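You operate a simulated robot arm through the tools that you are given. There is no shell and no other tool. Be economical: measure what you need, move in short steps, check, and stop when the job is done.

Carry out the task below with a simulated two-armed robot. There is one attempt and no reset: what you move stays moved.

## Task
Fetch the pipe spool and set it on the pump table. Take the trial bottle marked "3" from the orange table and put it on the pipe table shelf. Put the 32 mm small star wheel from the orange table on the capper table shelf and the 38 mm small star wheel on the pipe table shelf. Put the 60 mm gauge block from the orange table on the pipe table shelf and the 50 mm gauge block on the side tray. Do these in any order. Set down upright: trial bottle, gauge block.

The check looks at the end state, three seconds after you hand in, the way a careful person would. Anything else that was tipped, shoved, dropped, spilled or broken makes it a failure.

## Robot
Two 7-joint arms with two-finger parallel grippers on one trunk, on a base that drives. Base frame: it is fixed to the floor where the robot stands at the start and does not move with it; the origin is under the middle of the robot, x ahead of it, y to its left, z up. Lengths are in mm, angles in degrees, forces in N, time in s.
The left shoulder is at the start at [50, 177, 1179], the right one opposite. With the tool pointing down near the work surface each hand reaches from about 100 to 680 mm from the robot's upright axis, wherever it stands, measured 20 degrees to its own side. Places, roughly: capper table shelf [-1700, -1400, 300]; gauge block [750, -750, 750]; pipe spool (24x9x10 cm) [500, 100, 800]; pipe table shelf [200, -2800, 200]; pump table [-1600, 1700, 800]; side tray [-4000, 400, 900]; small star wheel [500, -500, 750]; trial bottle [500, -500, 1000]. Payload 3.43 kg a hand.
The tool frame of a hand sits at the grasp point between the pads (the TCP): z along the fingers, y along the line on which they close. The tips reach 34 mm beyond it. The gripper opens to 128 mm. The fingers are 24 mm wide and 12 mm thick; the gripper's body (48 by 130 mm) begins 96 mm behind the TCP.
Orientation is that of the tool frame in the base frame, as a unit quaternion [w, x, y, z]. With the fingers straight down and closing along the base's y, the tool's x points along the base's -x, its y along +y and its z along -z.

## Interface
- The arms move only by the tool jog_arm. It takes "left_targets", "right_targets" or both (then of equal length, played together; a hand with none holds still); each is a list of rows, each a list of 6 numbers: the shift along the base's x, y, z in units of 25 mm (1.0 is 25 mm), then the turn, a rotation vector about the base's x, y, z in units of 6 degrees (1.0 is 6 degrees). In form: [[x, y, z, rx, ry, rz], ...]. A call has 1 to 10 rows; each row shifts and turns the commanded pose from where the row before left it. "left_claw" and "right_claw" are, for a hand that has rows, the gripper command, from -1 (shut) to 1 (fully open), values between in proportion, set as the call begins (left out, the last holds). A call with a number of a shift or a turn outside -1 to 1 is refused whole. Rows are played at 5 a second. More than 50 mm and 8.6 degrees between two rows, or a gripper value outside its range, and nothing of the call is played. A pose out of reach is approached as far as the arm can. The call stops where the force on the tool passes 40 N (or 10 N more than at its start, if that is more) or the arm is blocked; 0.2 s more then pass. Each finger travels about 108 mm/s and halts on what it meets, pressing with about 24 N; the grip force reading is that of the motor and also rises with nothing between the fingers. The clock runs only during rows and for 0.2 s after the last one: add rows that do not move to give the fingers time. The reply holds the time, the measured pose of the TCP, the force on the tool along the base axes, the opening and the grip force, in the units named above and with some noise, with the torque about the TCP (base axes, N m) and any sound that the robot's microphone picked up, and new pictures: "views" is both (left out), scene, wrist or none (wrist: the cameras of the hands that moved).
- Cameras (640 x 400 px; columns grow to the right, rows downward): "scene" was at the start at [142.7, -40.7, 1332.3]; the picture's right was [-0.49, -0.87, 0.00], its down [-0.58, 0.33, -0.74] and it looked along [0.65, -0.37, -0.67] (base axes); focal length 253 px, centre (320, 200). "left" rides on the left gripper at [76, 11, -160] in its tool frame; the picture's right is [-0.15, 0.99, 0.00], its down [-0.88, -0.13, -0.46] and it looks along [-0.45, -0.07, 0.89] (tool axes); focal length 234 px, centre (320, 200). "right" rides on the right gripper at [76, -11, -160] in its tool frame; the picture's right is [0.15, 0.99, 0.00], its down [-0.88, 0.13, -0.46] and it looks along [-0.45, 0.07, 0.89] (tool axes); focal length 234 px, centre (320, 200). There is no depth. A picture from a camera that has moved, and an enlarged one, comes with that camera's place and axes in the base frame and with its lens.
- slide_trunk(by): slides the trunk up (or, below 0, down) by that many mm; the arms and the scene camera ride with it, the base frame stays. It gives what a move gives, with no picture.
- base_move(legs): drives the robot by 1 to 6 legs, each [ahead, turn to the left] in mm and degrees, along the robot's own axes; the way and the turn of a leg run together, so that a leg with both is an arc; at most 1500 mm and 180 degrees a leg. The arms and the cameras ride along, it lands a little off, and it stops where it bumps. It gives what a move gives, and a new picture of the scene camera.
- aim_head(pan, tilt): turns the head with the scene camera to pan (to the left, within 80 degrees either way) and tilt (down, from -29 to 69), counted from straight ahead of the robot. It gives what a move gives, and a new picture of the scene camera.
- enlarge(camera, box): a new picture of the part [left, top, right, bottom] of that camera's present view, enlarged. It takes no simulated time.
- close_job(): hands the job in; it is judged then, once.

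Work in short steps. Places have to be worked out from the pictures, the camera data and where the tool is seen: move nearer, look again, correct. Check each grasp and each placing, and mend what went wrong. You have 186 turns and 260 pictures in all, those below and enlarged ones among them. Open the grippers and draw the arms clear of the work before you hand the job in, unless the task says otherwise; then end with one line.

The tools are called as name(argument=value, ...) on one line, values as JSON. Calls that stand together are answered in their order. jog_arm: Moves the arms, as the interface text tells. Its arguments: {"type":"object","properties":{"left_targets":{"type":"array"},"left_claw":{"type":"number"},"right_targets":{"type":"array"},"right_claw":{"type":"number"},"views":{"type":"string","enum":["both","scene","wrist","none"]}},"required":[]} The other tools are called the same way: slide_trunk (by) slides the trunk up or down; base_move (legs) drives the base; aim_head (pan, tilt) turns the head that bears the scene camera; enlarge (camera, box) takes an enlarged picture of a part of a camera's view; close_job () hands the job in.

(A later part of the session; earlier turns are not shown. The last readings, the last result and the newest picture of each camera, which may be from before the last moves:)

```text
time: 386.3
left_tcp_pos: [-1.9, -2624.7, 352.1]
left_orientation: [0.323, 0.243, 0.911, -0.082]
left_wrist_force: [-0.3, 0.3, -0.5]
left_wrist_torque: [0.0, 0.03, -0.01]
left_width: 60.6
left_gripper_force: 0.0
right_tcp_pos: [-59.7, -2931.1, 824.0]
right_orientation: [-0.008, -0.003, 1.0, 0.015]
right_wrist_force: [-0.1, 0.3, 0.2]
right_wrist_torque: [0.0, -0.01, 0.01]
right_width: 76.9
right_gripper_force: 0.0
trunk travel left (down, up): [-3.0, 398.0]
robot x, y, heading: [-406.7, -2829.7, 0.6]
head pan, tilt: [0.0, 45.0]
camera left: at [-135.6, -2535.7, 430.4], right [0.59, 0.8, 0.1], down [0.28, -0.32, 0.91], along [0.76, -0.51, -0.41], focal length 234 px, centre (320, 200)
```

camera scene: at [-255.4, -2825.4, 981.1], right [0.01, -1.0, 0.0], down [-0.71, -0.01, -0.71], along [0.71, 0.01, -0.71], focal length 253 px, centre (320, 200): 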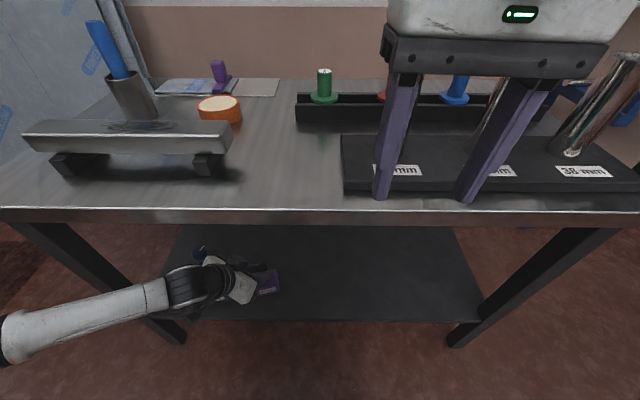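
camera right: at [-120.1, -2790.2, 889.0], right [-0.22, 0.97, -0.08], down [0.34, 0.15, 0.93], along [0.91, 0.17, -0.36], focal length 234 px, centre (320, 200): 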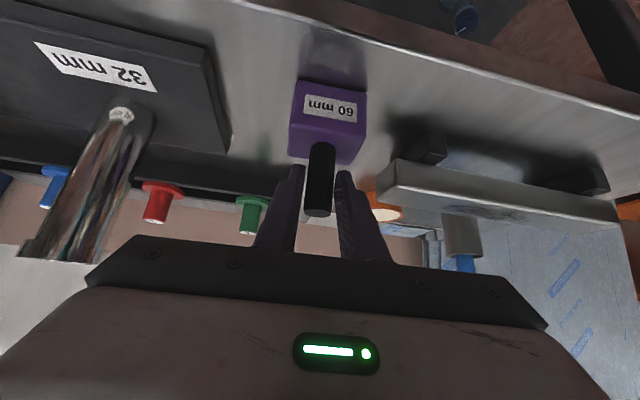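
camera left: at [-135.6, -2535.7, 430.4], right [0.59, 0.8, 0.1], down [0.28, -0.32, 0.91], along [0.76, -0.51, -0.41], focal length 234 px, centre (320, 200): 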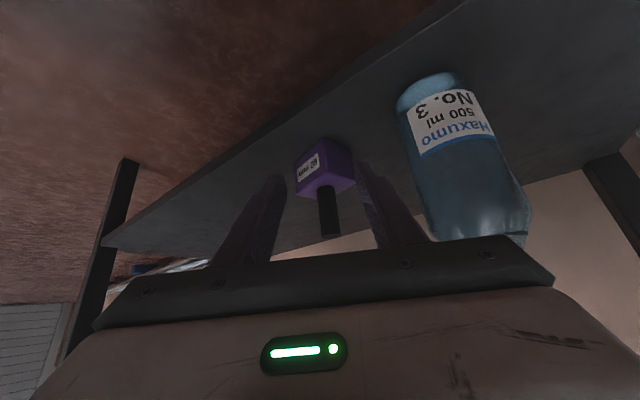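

Both items stand on the pipe shelf. I'll back out, and test whether the left hand can go down to z≈295, needed for the star wheel.

base_move(legs=[[-260, 0]])

jog_arm(left_targets=[[0.86, -0.5, 0, 0, 0, 0], [0.86, -0.5, 0, 0, 0, 0], [0.86, -0.5, -0.7, 0, 0, 0], [0, 0, -0.8, 0, 0, 0], [0, 0, -0.8, 0, 0, 0], [0, 0, -0.8, 0, 0, 0], [0, 0, 0, 0, 0, 0]], views="none")

```text
time: 388.1
left_tcp_pos: [-259.1, -2624.7, 353.3]
left_orientation: [0.322, 0.241, 0.912, -0.082]
left_wrist_force: [-0.5, -0.2, 0.6]
left_wrist_torque: [0.0, -0.01, -0.03]
left_width: 61.0
left_gripper_force: 0.1
right_tcp_pos: [-314.9, -2933.2, 822.2]
right_orientation: [-0.008, -0.007, 1.0, 0.015]
right_wrist_force: [0.9, -0.5, 0.1]
right_wrist_torque: [0.01, 0.01, 0.03]
right_width: 76.5
right_gripper_force: 0.0
trunk travel left (down, up): [-3.0, 398.0]
robot x, y, heading: [-661.7, -2830.4, 0.9]
head pan, tilt: [0.0, 45.0]
camera scene: at [-510.8, -2828.3, 981.1], right [0.02, -1.0, 0.0], down [-0.71, -0.01, -0.71], along [0.71, 0.01, -0.71], focal length 253 px, centre (320, 200)
```

scene: 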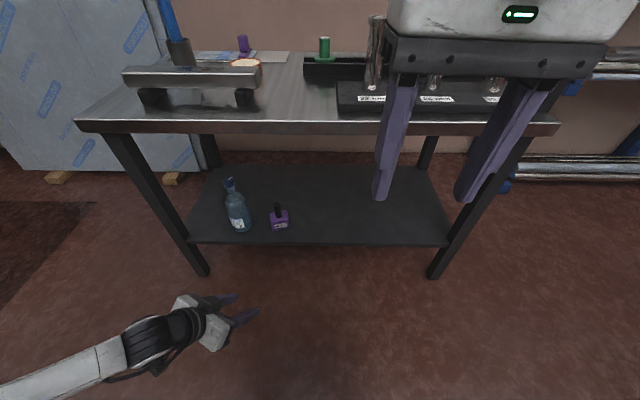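

```text
time: 389.7
left_tcp_pos: [-196.6, -2663.6, 274.5]
left_orientation: [0.322, 0.241, 0.912, -0.081]
left_wrist_force: [-0.2, -0.6, 0.2]
left_wrist_torque: [0.02, -0.01, 0.0]
left_width: 60.9
left_gripper_force: 0.1
right_tcp_pos: [-315.1, -2932.1, 822.9]
right_orientation: [-0.009, -0.007, 1.0, 0.016]
right_wrist_force: [0.2, 0.4, -0.6]
right_wrist_torque: [0.01, 0.01, -0.02]
right_width: 76.7
right_gripper_force: 0.0
trunk travel left (down, up): [-3.0, 398.0]
robot x, y, heading: [-660.8, -2836.3, 1.2]
head pan, tilt: [0.0, 45.0]
```

The left hand reaches 274 mm. Now I raise the trunk and restore the left arm, then go for the 38 mm wheel.

slide_trunk(by=328)

jog_arm(left_targets=[[0, 0, 1, 0, 0, 0], [0, 0, 1, 0, 0, 0], [0, 0, 1, 0, 0, 0.5], [0, 0, 1, 0, 0, 0.5], [0, 0, 1, 0, 0, 0.5], [0, 0, 1, 0, 0, 0.5], [0, 0, 1, 0, 0, 0.5], [0, 0, 1, 0, 0, 0.5], [0, 0, 1, 0, 0, 0.5], [0, 0, 1, 0, 0, 0.5]], right_targets=[[0, 0, 0, 0, 0, 0], [0, 0, 0, 0, 0, 0], [0, 0, 0, 0, 0, 0], [0, 0, 0, 0, 0, 0], [0, 0, 0, 0, 0, 0], [0, 0, 0, 0, 0, 0], [0, 0, 0, 0, 0, 0], [0, 0, 0, 0, 0, 0], [0, 0, 0, 0, 0, 0], [0, 0, 0, 0, 0, 0]], views="none")

jog_arm(left_targets=[[0, 0, 1, 0, 0, 0], [0, 0, 1, 0, 0, 0], [0, 0, 1, 0, 0, 0], [0, 0, 1, 0, 0, 0], [0, 0, 1, 0, 0, 0], [0, 0, 1, 0, 0, 0]], left_claw=0.2, views="none")

```text
time: 393.0
left_tcp_pos: [-195.1, -2662.3, 602.6]
left_orientation: [0.323, 0.241, 0.911, -0.082]
left_wrist_force: [0.9, 0.0, -0.3]
left_wrist_torque: [-0.01, -0.01, -0.01]
left_width: 60.8
left_gripper_force: 0.0
right_tcp_pos: [-315.2, -2932.4, 1151.1]
right_orientation: [-0.008, -0.006, 1.0, 0.016]
right_wrist_force: [-0.1, -0.4, 0.8]
right_wrist_torque: [0.0, -0.01, 0.01]
right_width: 77.1
right_gripper_force: 0.0
trunk travel left (down, up): [-331.0, 70.0]
robot x, y, heading: [-662.1, -2832.6, 0.6]
head pan, tilt: [0.0, 45.0]
```

```text
time: 395.2
left_tcp_pos: [-195.4, -2663.2, 853.4]
left_orientation: [0.332, 0.045, 0.942, -0.011]
left_wrist_force: [-0.8, -0.1, 0.2]
left_wrist_torque: [0.01, 0.0, 0.01]
left_width: 60.7
left_gripper_force: 0.0
right_tcp_pos: [-314.8, -2933.0, 1151.8]
right_orientation: [-0.008, -0.006, 1.0, 0.016]
right_wrist_force: [0.1, 0.3, -0.5]
right_wrist_torque: [0.03, -0.02, -0.03]
right_width: 76.9
right_gripper_force: 0.0
trunk travel left (down, up): [-331.0, 70.0]
robot x, y, heading: [-666.2, -2831.5, 0.8]
head pan, tilt: [0.0, 45.0]
```

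```text
time: 396.6
left_tcp_pos: [-194.0, -2663.3, 1005.4]
left_orientation: [0.333, 0.046, 0.942, -0.012]
left_wrist_force: [0.3, -0.1, 0.4]
left_wrist_torque: [0.05, -0.03, 0.01]
left_width: 76.6
left_gripper_force: 0.0
right_tcp_pos: [-315.0, -2933.1, 1152.0]
right_orientation: [-0.008, -0.007, 1.0, 0.016]
right_wrist_force: [0.4, -0.2, -0.4]
right_wrist_torque: [-0.03, 0.01, 0.0]
right_width: 76.7
right_gripper_force: 0.1
trunk travel left (down, up): [-331.0, 70.0]
robot x, y, heading: [-662.5, -2832.0, 1.0]
head pan, tilt: [0.0, 45.0]
```

Driving back to the orange table.

base_move(legs=[[0, 75], [1055, 0], [1055, 0], [0, -76]])

```text
time: 413.5
left_tcp_pos: [275.1, -609.8, 1003.6]
left_orientation: [0.334, 0.042, 0.942, -0.012]
left_wrist_force: [0.2, 0.5, 0.0]
left_wrist_torque: [-0.01, 0.03, -0.01]
left_width: 76.7
left_gripper_force: 0.0
right_tcp_pos: [157.4, -880.2, 1151.7]
right_orientation: [-0.007, -0.01, 1.0, 0.016]
right_wrist_force: [-0.6, -0.6, -0.2]
right_wrist_torque: [0.02, 0.02, 0.0]
right_width: 76.7
right_gripper_force: 0.0
trunk travel left (down, up): [-331.0, 70.0]
robot x, y, heading: [-186.7, -780.9, 1.3]
head pan, tilt: [0.0, 45.0]
camera scene: at [-39.6, -777.6, 1309.1], right [0.03, -1.0, 0.0], down [-0.71, -0.02, -0.71], along [0.71, 0.02, -0.71], focal length 253 px, centre (320, 200)
```

scene: 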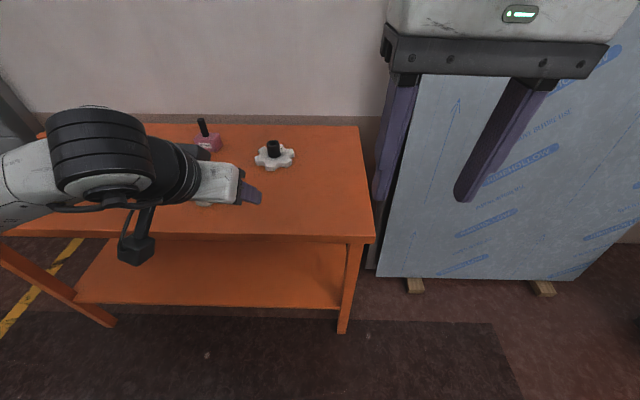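

The 38 mm wheel is at about (658,-604). Driving forward 260 and extending the left hand over it.

base_move(legs=[[260, -1]])

jog_arm(left_targets=[[0.8, 0, -0.4, 0, 0, 0], [0.8, 0, -0.4, 0, 0, 0], [0.8, 0, -0.4, 0, 0, 0], [0.8, 0, -0.4, 0, 0, 0], [0.8, 0, -0.4, 0, 0, 0], [0.5, 0, -0.4, 0, 0, 0], [0, 0, 0, 0, 0, 0]], views="wrist")

```text
time: 415.3
left_tcp_pos: [540.2, -614.4, 1002.5]
left_orientation: [0.332, 0.051, 0.942, -0.015]
left_wrist_force: [-0.7, 0.9, 0.2]
left_wrist_torque: [0.02, 0.02, -0.01]
left_width: 77.0
left_gripper_force: 0.0
right_tcp_pos: [417.9, -883.1, 1150.9]
right_orientation: [-0.008, -0.001, 1.0, 0.015]
right_wrist_force: [0.7, -0.4, 0.7]
right_wrist_torque: [-0.02, 0.03, -0.01]
right_width: 76.7
right_gripper_force: 0.0
trunk travel left (down, up): [-331.0, 70.0]
robot x, y, heading: [71.8, -780.8, 0.4]
head pan, tilt: [0.0, 45.0]
camera scene: at [221.9, -776.3, 1309.0], right [0.01, -1.0, 0.0], down [-0.71, 0.0, -0.71], along [0.71, 0.0, -0.71], focal length 253 px, centre (320, 200)
```

scene: 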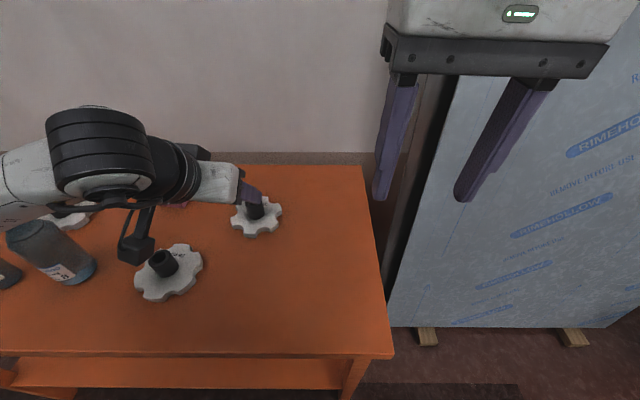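

```text
time: 416.9
left_tcp_pos: [653.9, -613.7, 942.1]
left_orientation: [0.333, 0.052, 0.942, -0.015]
left_wrist_force: [-0.9, -0.6, 0.0]
left_wrist_torque: [-0.04, -0.01, 0.0]
left_width: 76.9
left_gripper_force: 0.1
right_tcp_pos: [416.5, -883.6, 1151.1]
right_orientation: [-0.008, -0.001, 1.0, 0.016]
right_wrist_force: [0.2, 0.1, 0.0]
right_wrist_torque: [0.01, -0.03, 0.03]
right_width: 76.9
right_gripper_force: 0.1
trunk travel left (down, up): [-331.0, 70.0]
robot x, y, heading: [71.0, -774.3, 0.5]
head pan, tilt: [0.0, 45.0]
camera left: at [496.2, -586.1, 1020.0], right [0.22, 0.97, 0.1], down [0.38, -0.18, 0.91], along [0.9, -0.16, -0.41], focal length 234 px, centre (320, 200)
```

left: 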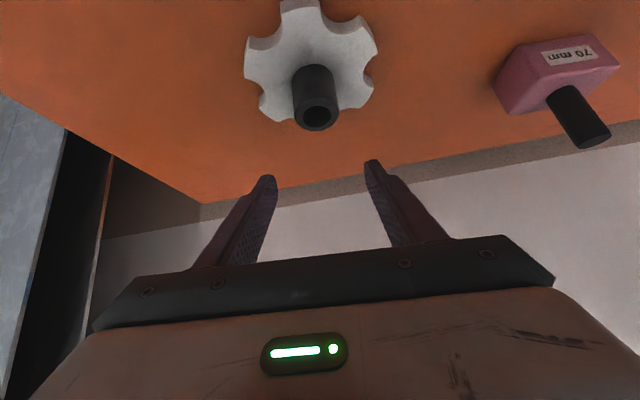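

Wheel hub at about (655,-608). Lowering to z≈862 and checking.

jog_arm(left_targets=[[0, 0.24, 0, 0, 0, 0], [0, 0, -0.8, 0, 0, 0], [0, 0, -0.8, 0, 0, 0], [0, 0, -0.8, 0, 0, 0], [0, 0, -0.8, 0, 0, 0], [0, 0, 0, 0, 0, 0]], views="wrist")

```text
time: 418.3
left_tcp_pos: [651.6, -611.1, 862.7]
left_orientation: [0.333, 0.051, 0.941, -0.014]
left_wrist_force: [-0.1, 0.4, -0.2]
left_wrist_torque: [0.01, 0.0, 0.01]
left_width: 76.8
left_gripper_force: 0.0
right_tcp_pos: [415.4, -882.8, 1152.0]
right_orientation: [-0.008, -0.001, 1.0, 0.015]
right_wrist_force: [0.0, -1.0, -0.4]
right_wrist_torque: [0.0, 0.0, 0.0]
right_width: 76.7
right_gripper_force: 0.1
trunk travel left (down, up): [-331.0, 70.0]
robot x, y, heading: [63.1, -778.1, 0.3]
head pan, tilt: [0.0, 45.0]
camera left: at [495.0, -583.2, 939.6], right [0.22, 0.97, 0.1], down [0.38, -0.18, 0.91], along [0.9, -0.16, -0.41], focal length 234 px, centre (320, 200)
```

left: 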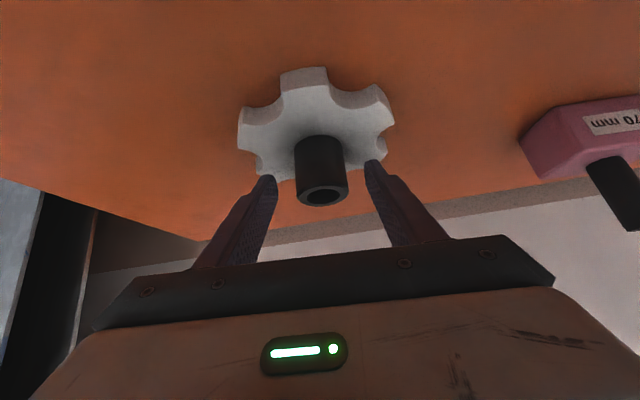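

Hub top triangulates to (665,-610,856). Moving +12 mm in x, down to 853, then closing.

jog_arm(left_targets=[[0.48, 0.05, 0, 0, 0, 0], [0, 0, -0.38, 0, 0, 0], [0, 0, 0, 0, 0, 0]], views="wrist")

jog_arm(left_targets=[[0, 0, 0, 0, 0, 0], [0, 0, 0, 0, 0, 0], [0, 0, 0, 0, 0, 0], [0, 0, 0, 0, 0, 0]], left_claw=-1, views="none")

```text
time: 419.1
left_tcp_pos: [663.0, -607.0, 851.6]
left_orientation: [0.333, 0.051, 0.941, -0.014]
left_wrist_force: [0.1, -0.1, -0.3]
left_wrist_torque: [-0.01, 0.03, 0.0]
left_width: 76.7
left_gripper_force: 0.2
right_tcp_pos: [415.2, -883.3, 1151.9]
right_orientation: [-0.008, 0.0, 1.0, 0.016]
right_wrist_force: [-0.1, -0.1, 0.6]
right_wrist_torque: [-0.03, 0.01, 0.01]
right_width: 76.7
right_gripper_force: 0.0
trunk travel left (down, up): [-331.0, 70.0]
robot x, y, heading: [67.9, -776.4, 0.5]
head pan, tilt: [0.0, 45.0]
camera left: at [506.2, -581.1, 929.6], right [0.22, 0.97, 0.1], down [0.38, -0.18, 0.91], along [0.9, -0.16, -0.41], focal length 234 px, centre (320, 200)
```

left: 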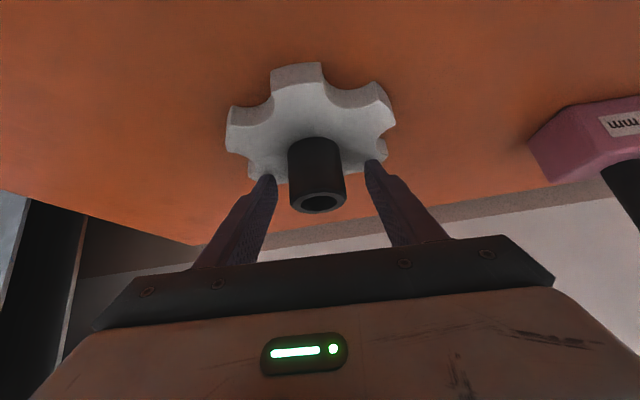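

```text
time: 420.1
left_tcp_pos: [663.3, -607.8, 852.7]
left_orientation: [0.333, 0.051, 0.941, -0.014]
left_wrist_force: [-0.1, -1.0, 0.0]
left_wrist_torque: [-0.21, -0.08, -0.05]
left_width: 48.4
left_gripper_force: 24.1
right_tcp_pos: [417.4, -883.1, 1150.6]
right_orientation: [-0.008, -0.001, 1.0, 0.016]
right_wrist_force: [0.8, 0.3, -0.9]
right_wrist_torque: [0.04, 0.01, -0.02]
right_width: 76.4
right_gripper_force: 0.0
trunk travel left (down, up): [-331.0, 70.0]
robot x, y, heading: [68.3, -778.7, 0.2]
head pan, tilt: [0.0, 45.0]
```

Gripped at 48 mm width. Lifting and checking.

jog_arm(left_targets=[[0, 0, 0.5, 0, 0, 0], [0, 0, 1, 0, 0, 0], [0, 0, 1, 0, 0, 0], [0, 0, 1, 0, 0, 0], [0, 0, 1, 0, 0, 0], [-0.8, 0, 1, 0, 0, 0], [-0.8, 0, 1, 0, 0, 0], [-0.8, 0, 0.5, 0, 0, 0], [-0.8, 0, 0, 0, 0, 0], [-0.8, 0, 0, 0, 0, 0]], views="wrist")

```text
time: 422.3
left_tcp_pos: [561.7, -608.6, 1033.0]
left_orientation: [0.333, 0.051, 0.941, -0.014]
left_wrist_force: [0.5, 0.1, -2.7]
left_wrist_torque: [0.01, 0.0, -0.03]
left_width: 48.4
left_gripper_force: 24.3
right_tcp_pos: [416.9, -882.6, 1151.2]
right_orientation: [-0.008, -0.002, 1.0, 0.015]
right_wrist_force: [-0.2, 0.6, -0.6]
right_wrist_torque: [0.0, 0.02, 0.01]
right_width: 76.5
right_gripper_force: 0.2
trunk travel left (down, up): [-331.0, 70.0]
robot x, y, heading: [67.4, -777.3, 0.6]
head pan, tilt: [0.0, 45.0]
camera left: at [405.2, -580.2, 1108.8], right [0.22, 0.97, 0.1], down [0.38, -0.18, 0.91], along [0.9, -0.16, -0.41], focal length 234 px, centre (320, 200)
```

left: 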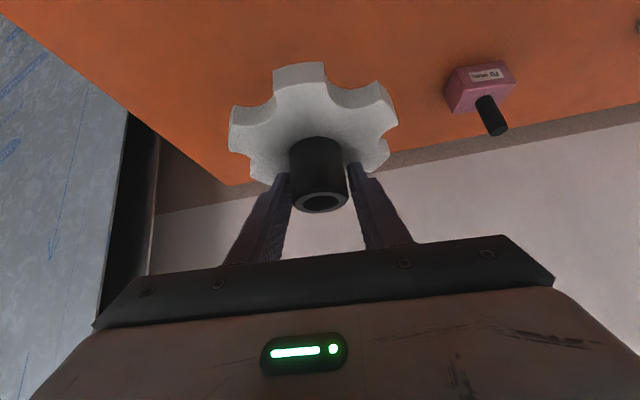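

The 38 mm wheel is held level. Driving to the pipe table, aiming for robot (-640,-3000).

base_move(legs=[[-400, 0], [0, -98.4], [1125, 0], [1125, 0], [0, 98]])

```text
time: 443.9
left_tcp_pos: [-227.7, -2843.4, 1030.5]
left_orientation: [0.332, 0.069, 0.94, -0.021]
left_wrist_force: [-0.2, 0.1, -2.8]
left_wrist_torque: [0.01, -0.04, -0.01]
left_width: 48.5
left_gripper_force: 23.7
right_tcp_pos: [-382.7, -3111.6, 1151.9]
right_orientation: [-0.007, 0.018, 1.0, 0.017]
right_wrist_force: [0.1, -0.3, -0.3]
right_wrist_torque: [0.0, 0.01, 0.01]
right_width: 77.1
right_gripper_force: 0.1
trunk travel left (down, up): [-331.0, 70.0]
robot x, y, heading: [-728.4, -2995.7, -1.9]
head pan, tilt: [0.0, 45.0]
camera scene: at [-574.5, -2998.4, 1309.1], right [-0.03, -1.0, 0.0], down [-0.71, 0.02, -0.71], along [0.71, -0.02, -0.71], focal length 253 px, centre (320, 200)
```

scene: 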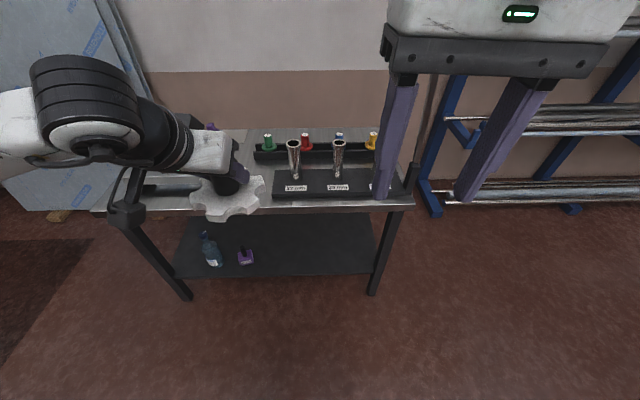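

Good position. Lowering the trunk and then the left hand, with inward yaw.

slide_trunk(by=-328)

jog_arm(left_targets=[[0, 0, -1, 0, 0, 0], [0, 0, -1, 0, 0, 0], [0, 0, -1, 0, 0, -0.5], [0, 0, -1, 0, 0, -0.5], [0, 0, -1, 0, 0, -0.5], [0, 0, -1, 0, 0, -0.5], [0, 0, -1, 0, 0, -0.5], [0, 0, -1, 0, 0, -0.5], [0, 0, -1, 0, 0, -0.5], [0, 0, -1, 0, 0, 0]], views="none")

jog_arm(left_targets=[[0, 0, -1, 0, 0, 0], [0, 0, -1, 0, 0, 0], [0, 0, -1, 0, 0, 0], [0, 0, -1, 0, 0, 0], [0, 0, -0.7, 0, 0, 0], [0, 0, 0, 0, 0, 0]], views="none")

```text
time: 447.1
left_tcp_pos: [-227.5, -2843.0, 702.8]
left_orientation: [0.33, 0.069, 0.941, -0.021]
left_wrist_force: [0.3, -0.9, -2.4]
left_wrist_torque: [0.03, 0.0, -0.03]
left_width: 48.2
left_gripper_force: 24.2
right_tcp_pos: [-384.2, -3111.8, 823.8]
right_orientation: [-0.007, 0.018, 1.0, 0.016]
right_wrist_force: [-0.4, 0.8, -0.9]
right_wrist_torque: [0.01, 0.03, 0.03]
right_width: 76.9
right_gripper_force: 0.0
trunk travel left (down, up): [-3.0, 398.0]
robot x, y, heading: [-724.7, -2992.6, -1.7]
head pan, tilt: [0.0, 45.0]
```

```text
time: 449.3
left_tcp_pos: [-227.7, -2841.3, 451.6]
left_orientation: [0.324, 0.238, 0.912, -0.079]
left_wrist_force: [0.6, 0.7, -2.2]
left_wrist_torque: [0.05, 0.02, 0.0]
left_width: 48.2
left_gripper_force: 24.1
right_tcp_pos: [-383.5, -3112.1, 823.6]
right_orientation: [-0.008, 0.016, 1.0, 0.016]
right_wrist_force: [0.9, 0.0, -0.2]
right_wrist_torque: [0.0, 0.01, 0.01]
right_width: 76.4
right_gripper_force: 0.1
trunk travel left (down, up): [-3.0, 398.0]
robot x, y, heading: [-728.4, -2997.4, -2.0]
head pan, tilt: [0.0, 45.0]
```

```text
time: 450.7
left_tcp_pos: [-227.5, -2842.1, 334.7]
left_orientation: [0.323, 0.239, 0.912, -0.08]
left_wrist_force: [-0.3, -0.5, -2.5]
left_wrist_torque: [-0.01, -0.04, 0.02]
left_width: 48.2
left_gripper_force: 23.4
right_tcp_pos: [-383.1, -3111.3, 823.9]
right_orientation: [-0.008, 0.018, 1.0, 0.016]
right_wrist_force: [0.5, 0.1, -0.2]
right_wrist_torque: [-0.01, 0.01, 0.01]
right_width: 76.6
right_gripper_force: 0.1
trunk travel left (down, up): [-3.0, 398.0]
robot x, y, heading: [-727.8, -2994.2, -1.8]
head pan, tilt: [0.0, 45.0]
```

Driving forward 322 mm to bring the wheel over the shelf.

base_move(legs=[[322, 0]])

jog_arm(left_targets=[[0, 0, -0.4, 0, 0, 0], [0, 0, -0.4, 0, 0, 0], [0, 0, -0.2, 0, 0, 0], [0, 0, 0, 0, 0, 0]], views="wrist")

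```text
time: 452.9
left_tcp_pos: [98.5, -2851.6, 335.5]
left_orientation: [0.322, 0.237, 0.913, -0.08]
left_wrist_force: [0.3, 0.8, -3.7]
left_wrist_torque: [0.0, 0.01, -0.01]
left_width: 48.2
left_gripper_force: 23.9
right_tcp_pos: [-57.7, -3121.4, 823.3]
right_orientation: [-0.008, 0.017, 1.0, 0.015]
right_wrist_force: [0.0, 0.5, 0.3]
right_wrist_torque: [-0.01, 0.0, 0.02]
right_width: 76.6
right_gripper_force: 0.0
trunk travel left (down, up): [-3.0, 398.0]
robot x, y, heading: [-403.3, -3005.1, -1.6]
head pan, tilt: [0.0, 45.0]
camera scene: at [-248.4, -3007.8, 981.1], right [-0.03, -1.0, 0.0], down [-0.71, 0.02, -0.71], along [0.71, -0.02, -0.71], focal length 253 px, centre (320, 200)
```

scene: 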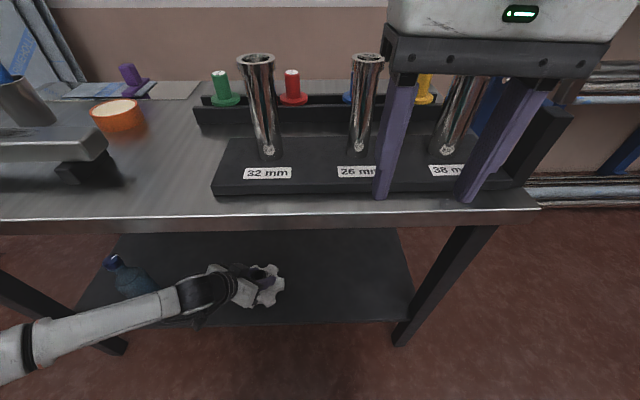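

```text
time: 453.9
left_tcp_pos: [97.5, -2852.1, 309.9]
left_orientation: [0.323, 0.238, 0.912, -0.08]
left_wrist_force: [-1.2, 0.3, -2.9]
left_wrist_torque: [-0.01, 0.0, -0.01]
left_width: 47.9
left_gripper_force: 23.8
right_tcp_pos: [-58.2, -3121.1, 822.9]
right_orientation: [-0.008, 0.017, 1.0, 0.017]
right_wrist_force: [0.4, -0.4, 0.6]
right_wrist_torque: [0.01, 0.02, 0.01]
right_width: 76.7
right_gripper_force: 0.1
trunk travel left (down, up): [-3.0, 398.0]
robot x, y, heading: [-400.1, -3004.3, -1.6]
head pan, tilt: [0.0, 45.0]
camera left: at [-35.1, -2765.4, 387.1], right [0.58, 0.81, 0.1], down [0.28, -0.31, 0.91], along [0.76, -0.5, -0.41], focal length 234 px, centre (320, 200)
```

left: 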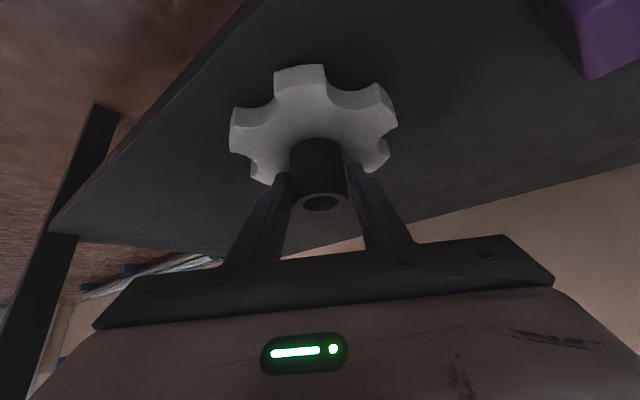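

Lowering the last few mm to contact.

jog_arm(left_targets=[[0, 0, -0.15, 0, 0, 0], [0, 0, -0.15, 0, 0, 0], [0, 0, -0.15, 0, 0, 0], [0, 0, 0, 0, 0, 0]], views="none")

```text
time: 454.9
left_tcp_pos: [100.6, -2851.4, 302.7]
left_orientation: [0.326, 0.237, 0.912, -0.081]
left_wrist_force: [-4.2, 4.1, 20.0]
left_wrist_torque: [-0.36, 0.27, 0.0]
left_width: 48.1
left_gripper_force: 23.9
right_tcp_pos: [-57.4, -3120.3, 824.8]
right_orientation: [-0.006, 0.016, 1.0, 0.017]
right_wrist_force: [-0.5, -0.1, 0.8]
right_wrist_torque: [-0.02, -0.03, -0.02]
right_width: 77.0
right_gripper_force: 0.0
trunk travel left (down, up): [-3.0, 398.0]
robot x, y, heading: [-400.5, -3004.7, -1.6]
head pan, tilt: [0.0, 45.0]
```

Contact. Easing, opening, and retreating up along the tool axis.

jog_arm(left_targets=[[0, 0, 0.15, 0, 0, 0], [0, 0, 0, 0, 0, 0]], views="none")

jog_arm(left_targets=[[0, 0, 0, 0, 0, 0], [0, 0, 0, 0, 0, 0], [0, 0, 0, 0, 0, 0], [-0.54, 0.31, 0.78, 0, 0, 0], [-0.54, 0.31, 0.78, 0, 0, 0], [-0.54, 0.31, 0.78, 0, 0, 0], [-0.87, 0.5, 0, 0, 0, 0], [-0.87, 0.5, 0, 0, 0, 0], [0, 0, 0, 0, 0, 0]], left_claw=0.2, views="wrist")

```text
time: 455.5
left_tcp_pos: [98.2, -2851.7, 302.5]
left_orientation: [0.322, 0.238, 0.913, -0.08]
left_wrist_force: [2.6, -1.5, 4.9]
left_wrist_torque: [-0.44, -0.37, 0.03]
left_width: 48.2
left_gripper_force: 23.9
right_tcp_pos: [-57.2, -3121.5, 823.3]
right_orientation: [-0.006, 0.017, 1.0, 0.016]
right_wrist_force: [0.0, -0.5, -0.2]
right_wrist_torque: [-0.01, 0.0, 0.03]
right_width: 76.6
right_gripper_force: 0.0
trunk travel left (down, up): [-3.0, 398.0]
robot x, y, heading: [-397.7, -3007.8, -1.7]
head pan, tilt: [0.0, 45.0]
```

```text
time: 457.5
left_tcp_pos: [16.1, -2802.2, 360.2]
left_orientation: [0.324, 0.237, 0.912, -0.079]
left_wrist_force: [-0.4, 0.0, -0.5]
left_wrist_torque: [-0.02, -0.01, -0.01]
left_width: 76.7
left_gripper_force: 0.1
right_tcp_pos: [-57.5, -3120.4, 823.8]
right_orientation: [-0.007, 0.017, 1.0, 0.016]
right_wrist_force: [0.4, -0.5, 0.2]
right_wrist_torque: [-0.04, 0.04, -0.02]
right_width: 77.1
right_gripper_force: 0.1
trunk travel left (down, up): [-3.0, 398.0]
robot x, y, heading: [-395.0, -3006.3, -1.6]
head pan, tilt: [0.0, 45.0]
camera left: at [-118.4, -2715.5, 437.8], right [0.58, 0.81, 0.1], down [0.28, -0.31, 0.91], along [0.76, -0.5, -0.41], focal length 234 px, centre (320, 200)
```

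left: 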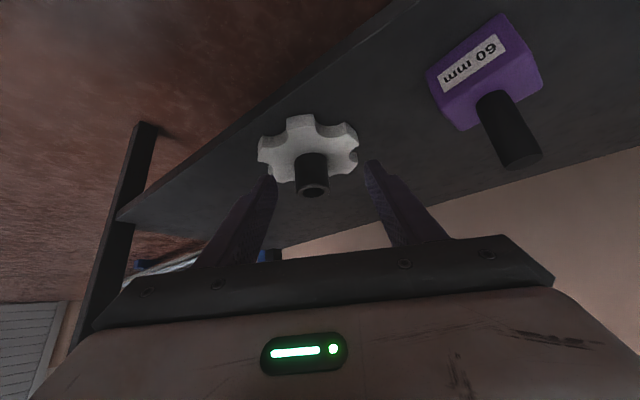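

The 38 mm wheel lies flat on the pipe shelf. Backing out and restoring the trunk and arm.

base_move(legs=[[-300, 0]])

slide_trunk(by=328)

jog_arm(left_targets=[[0.86, -0.5, 1, 0, 0, 0], [0.86, -0.5, 1, 0, 0, 0], [0.86, -0.4, 1, 0, 0, 0.5], [0.3, 0, 1, 0, 0, 0.5], [0, 0, 1, 0, 0, 0.5], [0, 0, 1, 0, 0, 0.5], [0, 0, 1, 0, 0, 0.5], [0, 0, 1, 0, 0, 0.5], [0, 0, 1, 0, 0, 0.5], [0, 0, 1, 0, 0, 0]], views="none")

jog_arm(left_targets=[[0, 0, 1, 0, 0, 0], [0, 0, 1, 0, 0, 0], [0, 0, 1, 0, 0, 0], [0, 0, 0, 0, 0, 0]], views="none")

```text
time: 459.6
left_tcp_pos: [-286.4, -2794.1, 360.0]
left_orientation: [0.323, 0.237, 0.913, -0.08]
left_wrist_force: [-0.9, 0.1, -0.1]
left_wrist_torque: [-0.02, -0.06, -0.03]
left_width: 76.7
left_gripper_force: 0.0
right_tcp_pos: [-359.0, -3111.0, 823.6]
right_orientation: [-0.008, 0.015, 1.0, 0.016]
right_wrist_force: [0.0, -1.5, -0.9]
right_wrist_torque: [0.01, 0.02, 0.0]
right_width: 76.8
right_gripper_force: 0.1
trunk travel left (down, up): [-3.0, 398.0]
robot x, y, heading: [-702.4, -2997.5, -1.6]
head pan, tilt: [0.0, 45.0]
camera scene: at [-550.5, -2999.2, 981.1], right [-0.03, -1.0, 0.0], down [-0.71, 0.02, -0.71], along [0.71, -0.02, -0.71], focal length 253 px, centre (320, 200)
```

scene: 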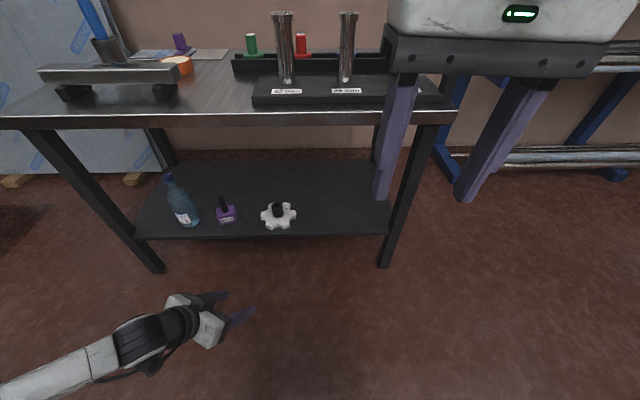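

```text
time: 462.8
left_tcp_pos: [-286.4, -2794.3, 688.3]
left_orientation: [0.323, 0.237, 0.913, -0.08]
left_wrist_force: [-0.7, 0.1, 0.2]
left_wrist_torque: [0.0, 0.01, 0.0]
left_width: 76.8
left_gripper_force: 0.0
right_tcp_pos: [-358.6, -3112.3, 1151.1]
right_orientation: [-0.007, 0.016, 1.0, 0.016]
right_wrist_force: [0.6, -0.7, -1.1]
right_wrist_torque: [0.02, 0.02, 0.01]
right_width: 76.7
right_gripper_force: 0.0
trunk travel left (down, up): [-331.0, 70.0]
robot x, y, heading: [-701.0, -2995.1, -1.5]
head pan, tilt: [0.0, 45.0]
```

```text
time: 465.0
left_tcp_pos: [-214.7, -2827.6, 940.2]
left_orientation: [0.332, 0.067, 0.941, -0.02]
left_wrist_force: [0.1, -0.3, -0.5]
left_wrist_torque: [-0.02, 0.0, 0.03]
left_width: 76.8
left_gripper_force: 0.0
right_tcp_pos: [-360.4, -3112.5, 1150.8]
right_orientation: [-0.008, 0.016, 1.0, 0.015]
right_wrist_force: [0.7, -0.9, -0.4]
right_wrist_torque: [0.03, -0.02, -0.02]
right_width: 76.6
right_gripper_force: 0.1
trunk travel left (down, up): [-331.0, 70.0]
robot x, y, heading: [-699.8, -2999.5, -1.4]
head pan, tilt: [0.0, 45.0]
```

```text
time: 466.0
left_tcp_pos: [-214.3, -2827.2, 1014.3]
left_orientation: [0.332, 0.067, 0.941, -0.02]
left_wrist_force: [-0.5, -0.5, 0.0]
left_wrist_torque: [-0.03, 0.0, -0.01]
left_width: 76.6
left_gripper_force: 0.0
right_tcp_pos: [-359.4, -3111.9, 1150.8]
right_orientation: [-0.007, 0.016, 1.0, 0.015]
right_wrist_force: [0.8, 0.7, -0.3]
right_wrist_torque: [-0.01, 0.0, 0.02]
right_width: 76.7
right_gripper_force: 0.0
trunk travel left (down, up): [-331.0, 70.0]
robot x, y, heading: [-699.0, -2994.9, -1.6]
head pan, tilt: [0.0, 45.0]
```

All three items stand on the pipe shelf. Now the 32 mm wheel: a 200 ml bottle stands in front of it, so I'll approach diagonally, heading -25° from about (-155,86).

base_move(legs=[[0, 81.5], [1043, 0], [1043, 0], [1043, 0], [0, -105]])

```text
time: 489.3
left_tcp_pos: [476.4, -11.3, 1013.8]
left_orientation: [0.318, 0.286, 0.899, -0.098]
left_wrist_force: [0.6, -0.3, -0.1]
left_wrist_torque: [-0.01, 0.02, 0.02]
left_width: 76.6
left_gripper_force: 0.0
right_tcp_pos: [216.5, -199.3, 1151.7]
right_orientation: [-0.002, 0.25, 0.968, 0.018]
right_wrist_force: [0.0, -0.2, -0.4]
right_wrist_torque: [-0.03, -0.02, -0.02]
right_width: 76.7
right_gripper_force: 0.2
trunk travel left (down, up): [-331.0, 70.0]
robot x, y, heading: [-33.8, 63.3, -28.9]
head pan, tilt: [0.0, 45.0]
camera scene: at [98.2, -11.0, 1309.1], right [-0.48, -0.88, 0.0], down [-0.62, 0.34, -0.71], along [0.62, -0.34, -0.71], focal length 253 px, centre (320, 200)
```

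scene: 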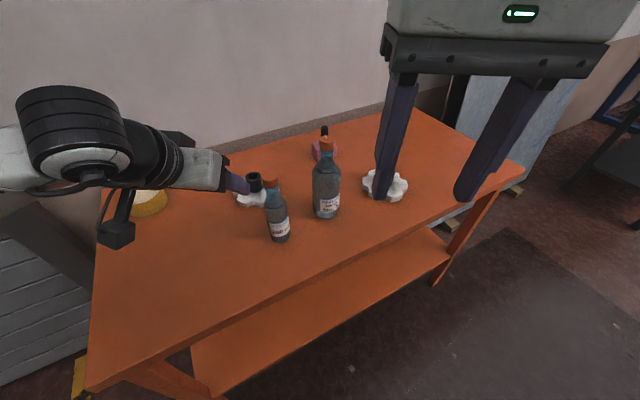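

Wheel at about (658,-104); the 200 ml bottle at (468,-102) is clear of this diagonal approach. Driving forward 110, then moving the hand over.

base_move(legs=[[110, 0]])

jog_arm(left_targets=[[0.7, -0.3, 0, 0, 0, 0], [0.7, -0.3, 0, 0, 0, 0], [0.7, -0.3, -0.3, 0, 0, 0], [0.7, -0.3, -0.7, 0, 0, 0], [0.6, -0.3, -0.7, 0, 0, 0], [0, 0, -0.8, 0, 0, 0], [0, 0, 0, 0, 0, 0]], views="wrist")

```text
time: 490.4
left_tcp_pos: [570.9, -61.6, 1013.5]
left_orientation: [0.318, 0.284, 0.899, -0.097]
left_wrist_force: [0.2, 0.1, 0.3]
left_wrist_torque: [-0.03, 0.04, 0.0]
left_width: 76.9
left_gripper_force: 0.1
right_tcp_pos: [312.7, -248.7, 1151.9]
right_orientation: [-0.004, 0.249, 0.968, 0.018]
right_wrist_force: [0.6, 0.2, -0.9]
right_wrist_torque: [0.04, 0.04, -0.01]
right_width: 76.5
right_gripper_force: 0.0
trunk travel left (down, up): [-331.0, 70.0]
robot x, y, heading: [61.3, 8.5, -28.5]
head pan, tilt: [0.0, 45.0]
camera scene: at [193.4, -62.2, 1308.9], right [-0.48, -0.88, 0.0], down [-0.62, 0.34, -0.71], along [0.62, -0.34, -0.71], focal length 253 px, centre (320, 200)
```

scene: 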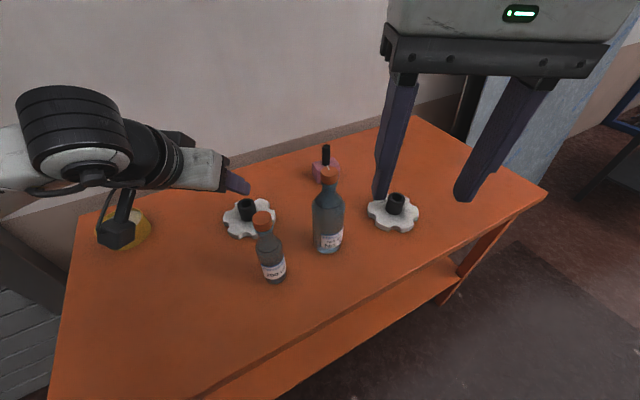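

```text
time: 492.1
left_tcp_pos: [655.8, -99.4, 951.1]
left_orientation: [0.318, 0.284, 0.899, -0.097]
left_wrist_force: [-0.4, 0.5, -0.2]
left_wrist_torque: [0.01, 0.0, -0.01]
left_width: 76.8
left_gripper_force: 0.0
right_tcp_pos: [312.1, -249.4, 1151.4]
right_orientation: [-0.002, 0.249, 0.968, 0.018]
right_wrist_force: [-0.2, -0.3, 0.2]
right_wrist_torque: [-0.02, 0.03, 0.0]
right_width: 76.5
right_gripper_force: 0.1
trunk travel left (down, up): [-331.0, 70.0]
robot x, y, heading: [59.1, 12.1, -28.6]
head pan, tilt: [0.0, 45.0]
camera left: at [532.1, 1.0, 1026.9], right [0.66, 0.75, 0.1], down [0.25, -0.34, 0.91], along [0.71, -0.57, -0.41], focal length 234 px, centre (320, 200)
```

left: 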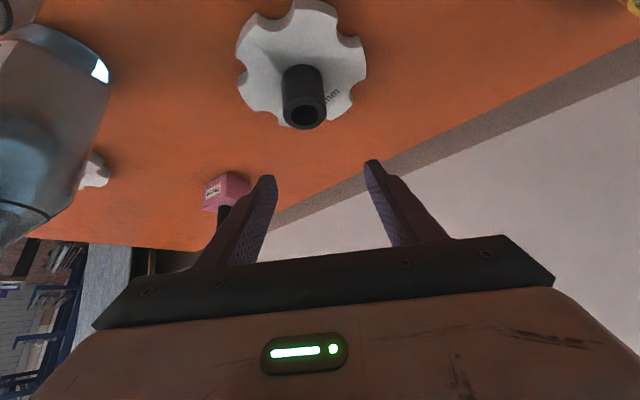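

I'll verify the wheel's label before gripping.

enlarge(camera="left", box=[230, 0, 380, 130])

jog_arm(left_targets=[[0.3, -0.5, 0, 0, 0, 0], [0, 0, -0.8, 0, 0, 0], [0, 0, -0.8, 0, 0, 0], [0, 0, -0.8, 0, 0, 0], [0, 0, -0.8, 0, 0, 0], [0, 0, -0.3, 0, 0, 0], [0, 0, 0, 0, 0, 0]], views="wrist")

```text
3.08 times, centred on (305, 65) of left
camera zoom: at [532.1, 1.0, 1026.9], right [0.66, 0.75, 0.1], down [0.25, -0.34, 0.91], along [0.71, -0.57, -0.41], focal length 720 px, centre (366, 615)
```

zoom: 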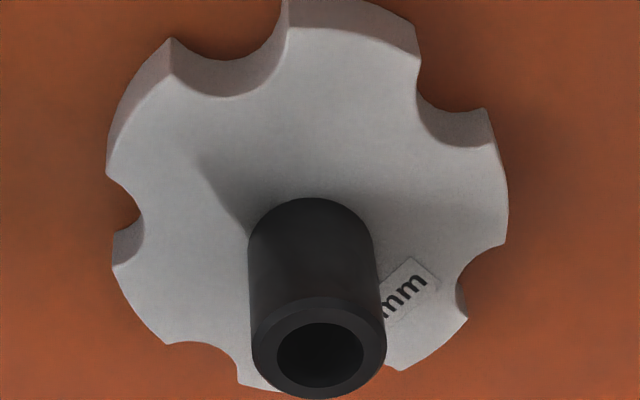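

```text
time: 493.6
left_tcp_pos: [662.6, -109.7, 862.0]
left_orientation: [0.318, 0.284, 0.899, -0.097]
left_wrist_force: [-0.5, -0.1, -0.4]
left_wrist_torque: [0.0, 0.01, -0.01]
left_width: 76.7
left_gripper_force: 0.1
right_tcp_pos: [312.4, -249.7, 1152.0]
right_orientation: [-0.002, 0.249, 0.968, 0.018]
right_wrist_force: [-0.4, -0.3, -0.9]
right_wrist_torque: [0.01, -0.02, 0.01]
right_width: 76.6
right_gripper_force: 0.0
trunk travel left (down, up): [-331.0, 70.0]
robot x, y, heading: [60.3, 11.6, -28.5]
head pan, tilt: [0.0, 45.0]
camera left: at [538.4, -10.2, 940.0], right [0.66, 0.75, 0.1], down [0.25, -0.34, 0.91], along [0.71, -0.57, -0.41], focal length 234 px, centre (320, 200)
```

left: 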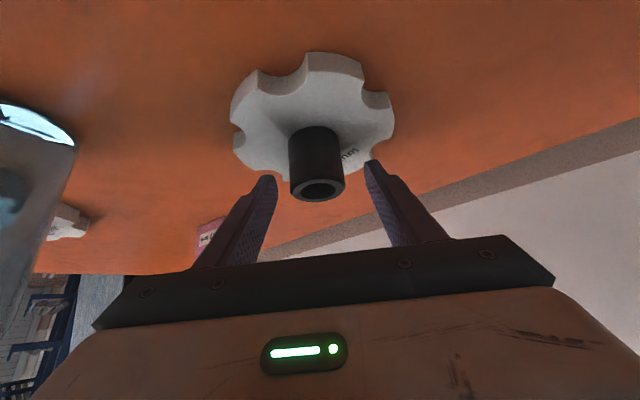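

By elimination (28, 38, this one) it is the 32 mm wheel. Moving 12 mm forward, down to 853, and closing.

jog_arm(left_targets=[[0.38, -0.26, 0, 0, 0, 0], [0, 0, -0.36, 0, 0, 0], [0, 0, 0, 0, 0, 0]], views="none")

jog_arm(left_targets=[[0, 0, 0, 0, 0, 0], [0, 0, 0, 0, 0, 0], [0, 0, 0, 0, 0, 0], [0, 0, 0, 0, 0, 0]], left_claw=-1, views="none")

jog_arm(left_targets=[[0, 0, 0.5, 0, 0, 0], [0, 0, 1, 0, 0, 0], [0, 0, 1, 0, 0, 0], [0, 0, 1, 0, 0, 0], [0, 0, 1, 0, 0, 0], [0, 0, 1, 0, 0, 0], [0, 0, 1, 0, 0, 0], [0, 0, 0.5, 0, 0, 0]], views="wrist")

```text
time: 494.4
left_tcp_pos: [673.4, -116.5, 853.1]
left_orientation: [0.319, 0.285, 0.899, -0.098]
left_wrist_force: [0.5, -0.2, -0.1]
left_wrist_torque: [0.02, -0.01, 0.01]
left_width: 76.5
left_gripper_force: 0.1
right_tcp_pos: [312.6, -248.5, 1150.6]
right_orientation: [-0.003, 0.249, 0.968, 0.017]
right_wrist_force: [-0.4, -0.4, -0.8]
right_wrist_torque: [0.02, -0.01, 0.05]
right_width: 76.7
right_gripper_force: 0.1
trunk travel left (down, up): [-331.0, 70.0]
robot x, y, heading: [59.0, 9.3, -28.7]
head pan, tilt: [0.0, 45.0]
```

```text
time: 495.4
left_tcp_pos: [672.4, -116.6, 853.2]
left_orientation: [0.319, 0.284, 0.899, -0.096]
left_wrist_force: [1.2, -0.3, -0.4]
left_wrist_torque: [0.05, -0.15, 0.05]
left_width: 42.4
left_gripper_force: 24.2
right_tcp_pos: [311.8, -250.0, 1151.8]
right_orientation: [-0.003, 0.249, 0.968, 0.018]
right_wrist_force: [0.2, 0.1, 0.3]
right_wrist_torque: [-0.01, -0.01, -0.03]
right_width: 76.8
right_gripper_force: 0.0
trunk travel left (down, up): [-331.0, 70.0]
robot x, y, heading: [61.0, 11.6, -28.5]
head pan, tilt: [0.0, 45.0]
```

```text
time: 497.2
left_tcp_pos: [673.2, -116.9, 1026.9]
left_orientation: [0.318, 0.285, 0.899, -0.097]
left_wrist_force: [-0.1, -0.7, -3.0]
left_wrist_torque: [0.0, -0.03, 0.0]
left_width: 41.9
left_gripper_force: 23.7
right_tcp_pos: [312.9, -248.7, 1152.3]
right_orientation: [-0.003, 0.248, 0.968, 0.018]
right_wrist_force: [0.0, -0.6, -0.2]
right_wrist_torque: [0.04, -0.02, -0.02]
right_width: 76.8
right_gripper_force: 0.0
trunk travel left (down, up): [-331.0, 70.0]
robot x, y, heading: [59.7, 6.1, -28.6]
head pan, tilt: [0.0, 45.0]
camera left: at [549.9, -17.6, 1105.1], right [0.66, 0.74, 0.1], down [0.25, -0.34, 0.91], along [0.71, -0.57, -0.41], focal length 234 px, centre (320, 200)
```

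left: 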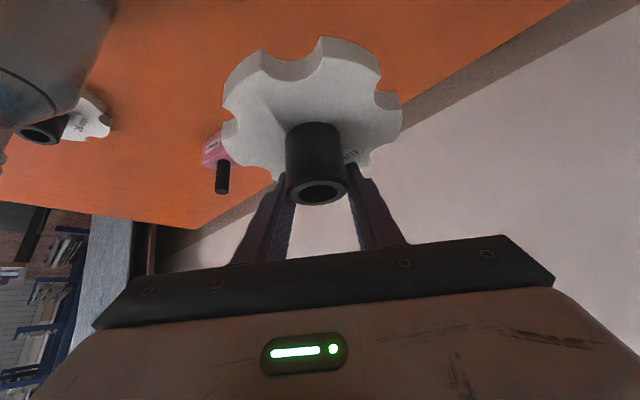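

Width 42 mm, 6 mm less than the 38, so this is the 32 mm wheel. I'll raise it more, back out and drive towards the capper table's east end.

jog_arm(left_targets=[[0, 0, 1, 0, 0, 0], [0, 0, 1, 0, 0, 0], [-0.5, 0.3, 0.6, 0, 0, 0], [-0.8, 0.4, 0, 0, 0, 0], [-0.8, 0.4, 0, 0, 0, 0], [-0.8, 0.4, 0, 0, 0, 0]], views="none")

base_move(legs=[[-350, 0], [0, -74.4], [1000, 0], [620, 0], [0, -77]])

```text
time: 498.6
left_tcp_pos: [599.3, -78.2, 1094.9]
left_orientation: [0.319, 0.284, 0.899, -0.096]
left_wrist_force: [-1.3, 0.8, -2.6]
left_wrist_torque: [-0.03, -0.04, -0.01]
left_width: 41.9
left_gripper_force: 23.9
right_tcp_pos: [312.0, -248.2, 1151.6]
right_orientation: [-0.002, 0.249, 0.968, 0.017]
right_wrist_force: [0.5, 0.1, 0.6]
right_wrist_torque: [0.02, 0.0, 0.0]
right_width: 76.8
right_gripper_force: 0.0
trunk travel left (down, up): [-331.0, 70.0]
robot x, y, heading: [56.8, 10.8, -28.6]
head pan, tilt: [0.0, 45.0]
```

```text
time: 515.2
left_tcp_pos: [-1155.3, -1534.8, 1096.8]
left_orientation: [-0.019, 0.941, -0.064, -0.332]
left_wrist_force: [-0.2, -0.1, -2.9]
left_wrist_torque: [-0.01, 0.02, 0.0]
left_width: 41.9
left_gripper_force: 23.9
right_tcp_pos: [-979.3, -1253.5, 1152.1]
right_orientation: [0.016, 1.0, -0.014, 0.006]
right_wrist_force: [0.7, -0.5, -0.1]
right_wrist_torque: [-0.01, 0.01, 0.01]
right_width: 76.8
right_gripper_force: 0.1
trunk travel left (down, up): [-331.0, 70.0]
robot x, y, heading: [-638.1, -1367.2, 178.6]
head pan, tilt: [0.0, 45.0]
camera scene: at [-786.5, -1363.5, 1309.1], right [0.02, 1.0, 0.0], down [0.71, -0.02, -0.71], along [-0.71, 0.02, -0.71], focal length 253 px, centre (320, 200)
```

scene: 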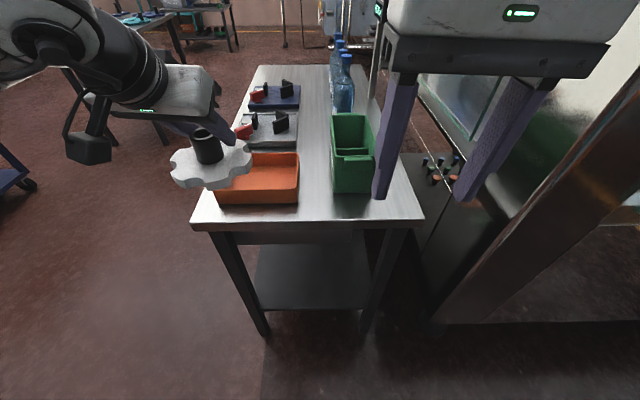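

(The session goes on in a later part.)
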